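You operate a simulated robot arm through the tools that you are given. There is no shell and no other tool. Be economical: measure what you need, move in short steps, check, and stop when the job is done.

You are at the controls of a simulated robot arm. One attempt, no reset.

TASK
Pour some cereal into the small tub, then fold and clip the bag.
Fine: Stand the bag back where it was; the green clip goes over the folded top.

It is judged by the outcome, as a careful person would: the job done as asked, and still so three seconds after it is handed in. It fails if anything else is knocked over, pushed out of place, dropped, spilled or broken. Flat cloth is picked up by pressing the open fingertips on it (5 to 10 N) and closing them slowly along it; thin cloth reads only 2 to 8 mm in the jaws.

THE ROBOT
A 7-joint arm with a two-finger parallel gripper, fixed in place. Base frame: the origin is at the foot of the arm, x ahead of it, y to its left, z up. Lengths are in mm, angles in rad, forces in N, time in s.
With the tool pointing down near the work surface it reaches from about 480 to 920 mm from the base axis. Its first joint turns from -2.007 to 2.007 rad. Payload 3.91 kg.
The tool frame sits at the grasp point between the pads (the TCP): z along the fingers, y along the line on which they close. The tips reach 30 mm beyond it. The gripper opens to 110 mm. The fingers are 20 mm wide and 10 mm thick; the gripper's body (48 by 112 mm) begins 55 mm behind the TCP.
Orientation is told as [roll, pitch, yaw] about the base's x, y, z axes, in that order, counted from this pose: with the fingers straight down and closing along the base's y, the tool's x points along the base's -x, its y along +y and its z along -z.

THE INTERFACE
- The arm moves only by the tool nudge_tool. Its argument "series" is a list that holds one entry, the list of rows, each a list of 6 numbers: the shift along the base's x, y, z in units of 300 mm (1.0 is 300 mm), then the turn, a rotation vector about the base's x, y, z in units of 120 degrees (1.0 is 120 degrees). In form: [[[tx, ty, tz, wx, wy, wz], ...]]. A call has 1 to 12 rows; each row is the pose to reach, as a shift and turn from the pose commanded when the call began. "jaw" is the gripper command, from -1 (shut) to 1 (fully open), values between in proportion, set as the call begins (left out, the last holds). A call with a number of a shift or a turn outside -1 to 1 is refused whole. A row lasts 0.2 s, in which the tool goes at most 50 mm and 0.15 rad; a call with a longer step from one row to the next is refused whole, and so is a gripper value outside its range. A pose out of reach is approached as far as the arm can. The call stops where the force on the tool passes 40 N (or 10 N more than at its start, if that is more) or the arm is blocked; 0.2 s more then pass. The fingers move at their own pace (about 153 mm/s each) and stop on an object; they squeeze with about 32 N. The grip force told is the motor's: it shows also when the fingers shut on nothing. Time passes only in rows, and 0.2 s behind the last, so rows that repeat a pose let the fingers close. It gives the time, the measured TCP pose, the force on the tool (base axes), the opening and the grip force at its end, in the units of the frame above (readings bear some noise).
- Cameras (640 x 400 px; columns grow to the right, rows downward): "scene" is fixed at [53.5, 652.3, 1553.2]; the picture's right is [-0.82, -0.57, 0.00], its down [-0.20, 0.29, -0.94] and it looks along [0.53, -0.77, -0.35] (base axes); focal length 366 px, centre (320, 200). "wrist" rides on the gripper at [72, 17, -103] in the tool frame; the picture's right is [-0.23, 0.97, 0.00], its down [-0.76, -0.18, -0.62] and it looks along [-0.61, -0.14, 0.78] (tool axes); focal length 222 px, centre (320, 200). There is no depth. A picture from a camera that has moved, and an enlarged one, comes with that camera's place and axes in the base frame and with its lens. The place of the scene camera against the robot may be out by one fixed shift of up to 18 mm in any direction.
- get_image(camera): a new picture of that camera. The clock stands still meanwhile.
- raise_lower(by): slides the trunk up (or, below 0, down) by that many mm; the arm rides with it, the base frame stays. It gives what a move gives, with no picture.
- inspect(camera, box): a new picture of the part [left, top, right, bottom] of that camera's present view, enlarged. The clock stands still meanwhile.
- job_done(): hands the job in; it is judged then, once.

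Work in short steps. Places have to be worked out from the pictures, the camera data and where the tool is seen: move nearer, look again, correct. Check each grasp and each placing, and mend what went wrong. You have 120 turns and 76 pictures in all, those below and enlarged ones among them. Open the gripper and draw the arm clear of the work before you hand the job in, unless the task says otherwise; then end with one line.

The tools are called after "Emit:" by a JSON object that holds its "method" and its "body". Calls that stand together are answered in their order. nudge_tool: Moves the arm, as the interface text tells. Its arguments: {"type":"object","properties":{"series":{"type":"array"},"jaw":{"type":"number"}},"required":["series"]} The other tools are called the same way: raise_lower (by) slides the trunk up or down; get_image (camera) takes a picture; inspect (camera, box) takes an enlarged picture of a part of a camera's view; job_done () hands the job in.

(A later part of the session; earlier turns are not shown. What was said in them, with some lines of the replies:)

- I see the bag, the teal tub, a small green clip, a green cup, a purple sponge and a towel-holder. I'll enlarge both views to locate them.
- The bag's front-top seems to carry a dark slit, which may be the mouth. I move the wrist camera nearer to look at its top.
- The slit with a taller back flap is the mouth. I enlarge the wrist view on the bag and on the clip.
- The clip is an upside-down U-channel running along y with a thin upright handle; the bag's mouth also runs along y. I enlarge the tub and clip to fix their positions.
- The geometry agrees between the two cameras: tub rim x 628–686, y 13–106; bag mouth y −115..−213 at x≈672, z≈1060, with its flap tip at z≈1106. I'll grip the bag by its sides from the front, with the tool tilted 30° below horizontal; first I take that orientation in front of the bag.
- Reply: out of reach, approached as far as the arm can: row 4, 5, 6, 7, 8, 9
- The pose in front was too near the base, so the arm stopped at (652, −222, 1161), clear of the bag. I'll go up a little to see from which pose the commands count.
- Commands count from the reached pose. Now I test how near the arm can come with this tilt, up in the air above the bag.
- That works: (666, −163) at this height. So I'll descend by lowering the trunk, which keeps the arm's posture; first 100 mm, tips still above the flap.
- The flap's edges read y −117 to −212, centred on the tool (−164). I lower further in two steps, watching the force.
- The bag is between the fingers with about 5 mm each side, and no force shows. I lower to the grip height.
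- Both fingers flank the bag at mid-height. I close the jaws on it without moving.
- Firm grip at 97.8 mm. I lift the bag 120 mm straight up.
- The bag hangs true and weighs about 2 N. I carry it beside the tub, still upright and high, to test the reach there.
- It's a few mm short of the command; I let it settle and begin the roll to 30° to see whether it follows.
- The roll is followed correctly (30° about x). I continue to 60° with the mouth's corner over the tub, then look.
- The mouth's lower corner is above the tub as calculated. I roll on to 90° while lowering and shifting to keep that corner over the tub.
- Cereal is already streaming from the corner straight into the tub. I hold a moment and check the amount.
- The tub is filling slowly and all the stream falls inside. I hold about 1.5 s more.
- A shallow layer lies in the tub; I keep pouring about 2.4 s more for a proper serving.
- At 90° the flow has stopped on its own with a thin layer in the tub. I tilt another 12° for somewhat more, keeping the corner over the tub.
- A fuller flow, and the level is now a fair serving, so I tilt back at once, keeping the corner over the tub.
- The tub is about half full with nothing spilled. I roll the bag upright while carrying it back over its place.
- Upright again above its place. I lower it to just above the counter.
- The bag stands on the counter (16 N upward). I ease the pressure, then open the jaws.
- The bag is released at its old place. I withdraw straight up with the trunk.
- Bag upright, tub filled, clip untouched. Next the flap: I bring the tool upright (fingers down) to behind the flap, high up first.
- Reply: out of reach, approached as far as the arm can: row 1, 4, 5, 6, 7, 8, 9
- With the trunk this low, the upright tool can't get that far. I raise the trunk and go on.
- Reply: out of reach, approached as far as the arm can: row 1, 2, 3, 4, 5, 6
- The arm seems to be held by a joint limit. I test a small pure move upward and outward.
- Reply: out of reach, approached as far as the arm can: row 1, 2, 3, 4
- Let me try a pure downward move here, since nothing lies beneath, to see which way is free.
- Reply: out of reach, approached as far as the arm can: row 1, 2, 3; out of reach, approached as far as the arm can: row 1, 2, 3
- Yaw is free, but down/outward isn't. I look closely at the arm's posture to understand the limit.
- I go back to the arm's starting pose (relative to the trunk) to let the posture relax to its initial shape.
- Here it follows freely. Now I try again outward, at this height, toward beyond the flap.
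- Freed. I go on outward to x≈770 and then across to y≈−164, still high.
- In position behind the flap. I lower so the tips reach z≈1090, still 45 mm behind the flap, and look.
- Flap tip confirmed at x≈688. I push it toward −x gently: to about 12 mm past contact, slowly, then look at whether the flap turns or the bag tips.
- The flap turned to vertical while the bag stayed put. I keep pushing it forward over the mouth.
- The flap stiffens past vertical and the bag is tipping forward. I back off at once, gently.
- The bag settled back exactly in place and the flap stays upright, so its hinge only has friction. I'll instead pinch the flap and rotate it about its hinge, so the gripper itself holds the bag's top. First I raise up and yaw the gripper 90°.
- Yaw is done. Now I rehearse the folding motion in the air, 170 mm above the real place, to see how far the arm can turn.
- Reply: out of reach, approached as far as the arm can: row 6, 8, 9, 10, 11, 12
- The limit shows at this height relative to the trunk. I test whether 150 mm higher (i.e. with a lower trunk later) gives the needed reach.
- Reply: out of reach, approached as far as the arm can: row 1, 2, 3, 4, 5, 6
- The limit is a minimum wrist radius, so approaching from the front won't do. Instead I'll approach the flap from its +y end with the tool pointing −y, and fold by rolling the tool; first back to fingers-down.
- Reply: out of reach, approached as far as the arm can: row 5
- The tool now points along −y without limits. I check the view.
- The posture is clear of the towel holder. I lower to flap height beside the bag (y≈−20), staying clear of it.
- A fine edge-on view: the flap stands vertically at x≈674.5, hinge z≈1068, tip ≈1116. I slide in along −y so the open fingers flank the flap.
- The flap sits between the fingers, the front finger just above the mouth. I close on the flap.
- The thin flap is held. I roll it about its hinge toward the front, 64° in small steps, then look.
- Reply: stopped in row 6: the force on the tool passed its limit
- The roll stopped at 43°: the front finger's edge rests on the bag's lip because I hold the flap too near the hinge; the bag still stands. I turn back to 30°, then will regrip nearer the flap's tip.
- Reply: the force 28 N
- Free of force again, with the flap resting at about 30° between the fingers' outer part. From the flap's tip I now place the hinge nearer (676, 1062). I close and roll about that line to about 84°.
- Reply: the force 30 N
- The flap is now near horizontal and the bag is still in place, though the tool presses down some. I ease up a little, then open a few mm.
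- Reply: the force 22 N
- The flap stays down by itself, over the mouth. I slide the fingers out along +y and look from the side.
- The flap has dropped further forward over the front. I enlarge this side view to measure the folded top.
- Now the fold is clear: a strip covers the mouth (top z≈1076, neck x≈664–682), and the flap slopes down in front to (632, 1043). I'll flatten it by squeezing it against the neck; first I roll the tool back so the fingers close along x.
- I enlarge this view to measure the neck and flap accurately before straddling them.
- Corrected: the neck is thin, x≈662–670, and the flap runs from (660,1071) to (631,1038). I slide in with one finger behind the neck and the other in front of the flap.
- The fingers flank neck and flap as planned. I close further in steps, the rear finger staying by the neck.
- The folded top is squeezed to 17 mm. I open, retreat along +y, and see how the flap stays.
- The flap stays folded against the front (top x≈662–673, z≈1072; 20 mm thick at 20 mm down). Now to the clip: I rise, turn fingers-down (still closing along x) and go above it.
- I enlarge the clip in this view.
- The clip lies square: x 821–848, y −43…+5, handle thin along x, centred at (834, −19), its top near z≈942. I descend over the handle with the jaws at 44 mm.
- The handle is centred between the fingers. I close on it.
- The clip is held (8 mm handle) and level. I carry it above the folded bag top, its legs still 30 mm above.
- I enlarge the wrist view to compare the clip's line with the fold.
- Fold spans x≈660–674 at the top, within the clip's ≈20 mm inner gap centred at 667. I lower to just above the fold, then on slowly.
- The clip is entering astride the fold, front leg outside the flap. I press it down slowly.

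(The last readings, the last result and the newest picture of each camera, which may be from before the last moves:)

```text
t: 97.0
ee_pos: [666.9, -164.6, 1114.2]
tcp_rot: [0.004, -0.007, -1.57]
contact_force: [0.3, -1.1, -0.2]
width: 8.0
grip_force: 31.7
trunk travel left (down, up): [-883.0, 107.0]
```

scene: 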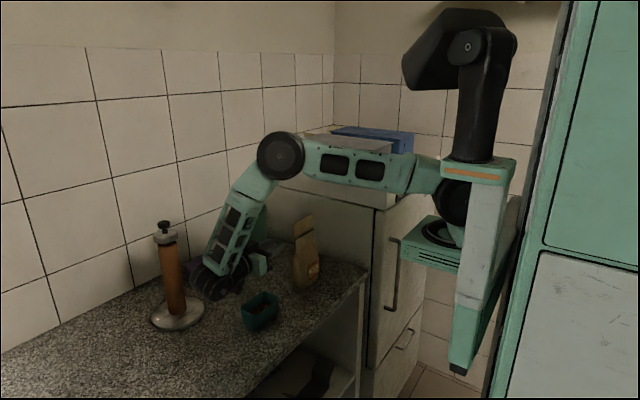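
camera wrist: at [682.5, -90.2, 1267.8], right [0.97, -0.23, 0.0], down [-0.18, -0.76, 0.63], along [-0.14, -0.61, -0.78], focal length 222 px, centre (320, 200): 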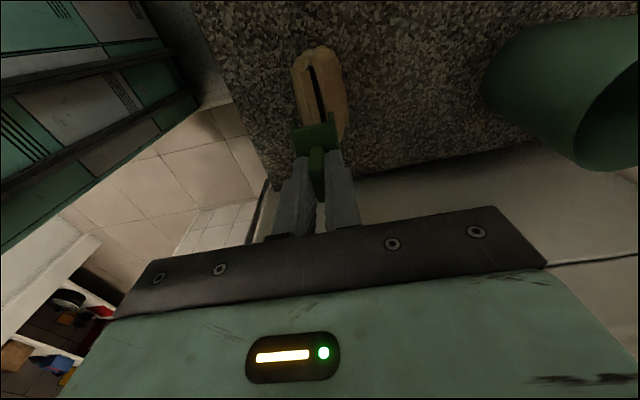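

No resistance yet; I go down further in 2 mm steps.

Emit:
{"method": "nudge_tool", "body": {"series": [[[0, 0, -0.007, 0, 0, 0], [0, 0, -0.014, 0, 0, 0], [0, 0, -0.014, 0, 0, 0]]]}}

Emit:
{"method": "inspect", "body": {"camera": "scene", "box": [275, 190, 339, 254]}}

```text
t: 97.8
ee_pos: [665.7, -164.6, 1110.0]
tcp_rot: [0.008, -0.009, -1.574]
contact_force: [-0.4, 2.5, 24.2]
width: 8.0
grip_force: 32.3
trunk travel left (down, up): [-883.0, 107.0]
```

```text
6.25 times, centred on (307, 222) of scene
camera zoom: at [53.5, 652.3, 1553.2], right [-0.82, -0.57, 0.0], down [-0.2, 0.29, -0.94], along [0.53, -0.77, -0.35], focal length 2289 px, centre (401, 62)
```

zoom: 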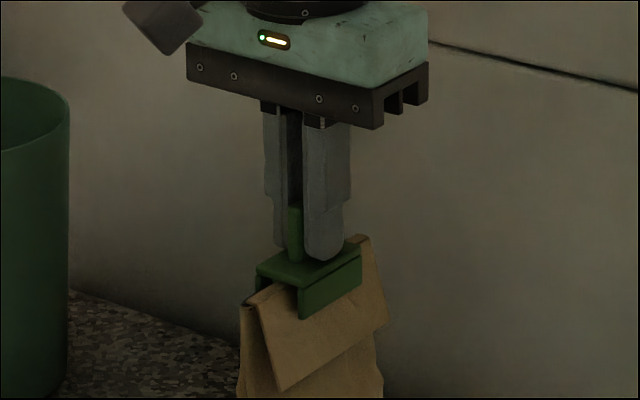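

The clip's roof now bears on the fold (24 N): seated. I ease the pressure and open the jaws.

Emit:
{"method": "nudge_tool", "body": {"series": [[[0, 0, 0.006, 0, 0, 0], [0, 0, 0.006, 0, 0, 0]]]}}

Emit:
{"method": "nudge_tool", "body": {"series": [[[0, 0, 0, 0, 0, 0], [0, 0, 0, 0, 0, 0]]], "jaw": -0.5}}

Emit:
{"method": "nudge_tool", "body": {"series": [[[0, 0, 0.03, 0, 0, 0], [0, 0, 0.1, 0, 0, 0], [0, 0, 0.22, 0, 0, 0], [0, 0, 0.36, 0, 0, 0], [0, 0, 0.5, 0, 0, 0], [0, 0, 0.5, 0, 0, 0]]]}}

Emit:
{"method": "inspect", "body": {"camera": "scene", "box": [260, 190, 350, 300]}}

Emit:
{"method": "inspect", "body": {"camera": "wrist", "box": [240, 30, 400, 160]}}

```text
t: 98.4
ee_pos: [667.2, -164.9, 1111.8]
tcp_rot: [0.003, -0.006, -1.572]
contact_force: [0.8, 3.8, 11.4]
width: 7.8
grip_force: 31.6
trunk travel left (down, up): [-883.0, 107.0]
```

```text
t: 99.0
ee_pos: [666.4, -165.5, 1111.7]
tcp_rot: [0.004, -0.007, -1.573]
contact_force: [0.1, 0.5, 0.0]
width: 27.4
grip_force: 0.0
trunk travel left (down, up): [-883.0, 107.0]
```

```text
t: 100.4
ee_pos: [666.5, -165.8, 1261.1]
tcp_rot: [0.005, -0.005, -1.573]
contact_force: [-0.2, 0.2, -0.7]
width: 27.3
grip_force: 0.1
trunk travel left (down, up): [-883.0, 107.0]
```

```text
3.64 times, centred on (305, 245) of scene
camera zoom: at [53.5, 652.3, 1553.2], right [-0.82, -0.57, 0.0], down [-0.2, 0.29, -0.94], along [0.53, -0.77, -0.35], focal length 1332 px, centre (374, 36)
```

zoom: 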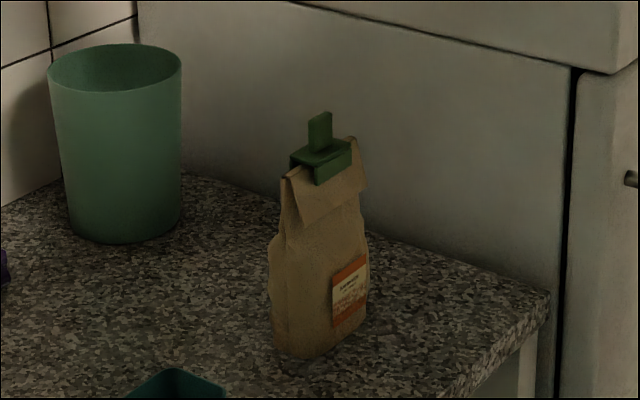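

```text
3.08 times, centred on (320, 95) of wrist
camera zoom: at [682.1, -92.8, 1363.8], right [0.97, -0.23, 0.0], down [-0.18, -0.76, 0.63], along [-0.14, -0.61, -0.78], focal length 684 px, centre (320, 523)
```

zoom: 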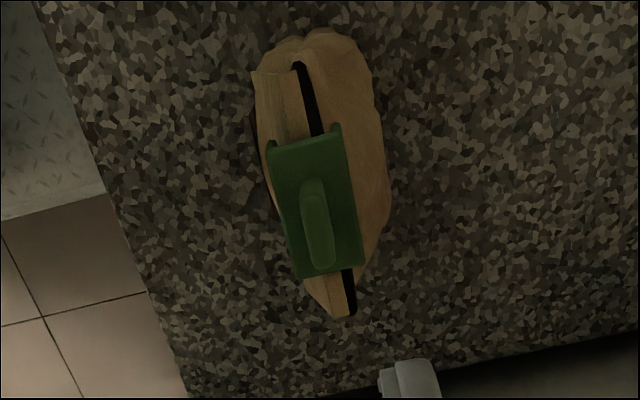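

The clip sits astride the folded top and the bag stands where it was. I draw the arm up and back, then take a last look.

Emit:
{"method": "nudge_tool", "body": {"series": [[[0, 0.05, 0.12, 0, 0, 0], [-0.05, 0.15, 0.2, 0, 0, 0], [-0.15, 0.25, 0.25, 0, 0, 0], [-0.25, 0.35, 0.3, 0, 0, 0], [-0.35, 0.4, 0.3, 0, 0, 0], [-0.4, 0.4, 0.3, 0, 0, 0], [-0.4, 0.4, 0.3, 0, 0, 0]]], "jaw": 1}}

Emit:
{"method": "get_image", "body": {"camera": "scene"}}

Emit:
{"method": "inspect", "body": {"camera": "scene", "box": [140, 190, 380, 340]}}

```text
t: 102.0
ee_pos: [546.8, -45.8, 1350.8]
tcp_rot: [0.003, -0.007, -1.574]
contact_force: [-0.3, 0.0, -0.8]
width: 109.8
grip_force: 0.1
trunk travel left (down, up): [-883.0, 107.0]
```

```text
3 pictures are left
```

scene: 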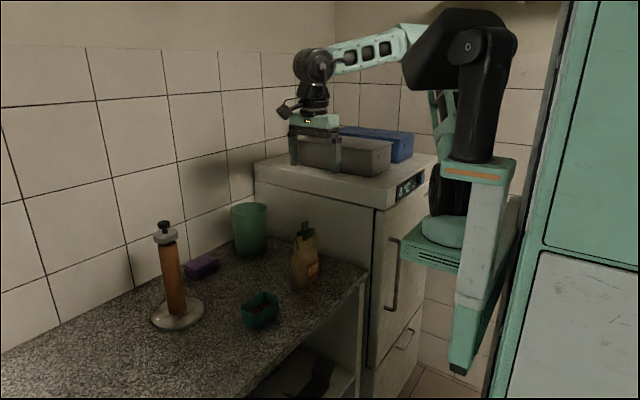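

```text
2.67 times, centred on (260, 265) of scene
camera zoom: at [53.5, 652.3, 1553.2], right [-0.82, -0.57, 0.0], down [-0.2, 0.29, -0.94], along [0.53, -0.77, -0.35], focal length 976 px, centre (480, 27)
```

zoom: 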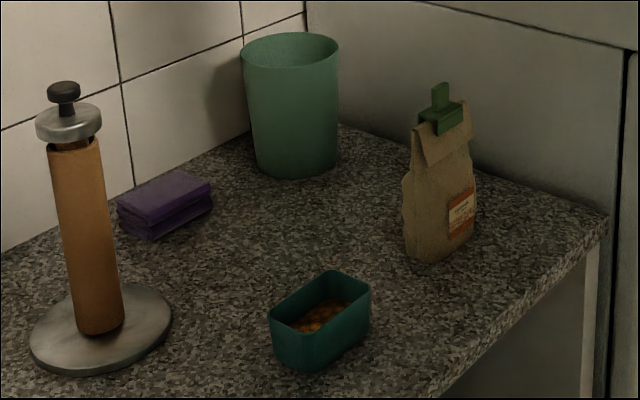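

Cereal is in the tub, the bag stands folded and clipped in its old place, everything else is unmoved, and the arm is clear with its gripper open. I hand the job in.

Emit:
{"method": "job_done", "body": {}}

```text
The job is handed in.
```

The small tub is about half full of cereal with nothing spilled. The bag is back where it stood, its top folded over with the green clip on it. A narrow slit of the mouth could still be seen at the clip's edges.
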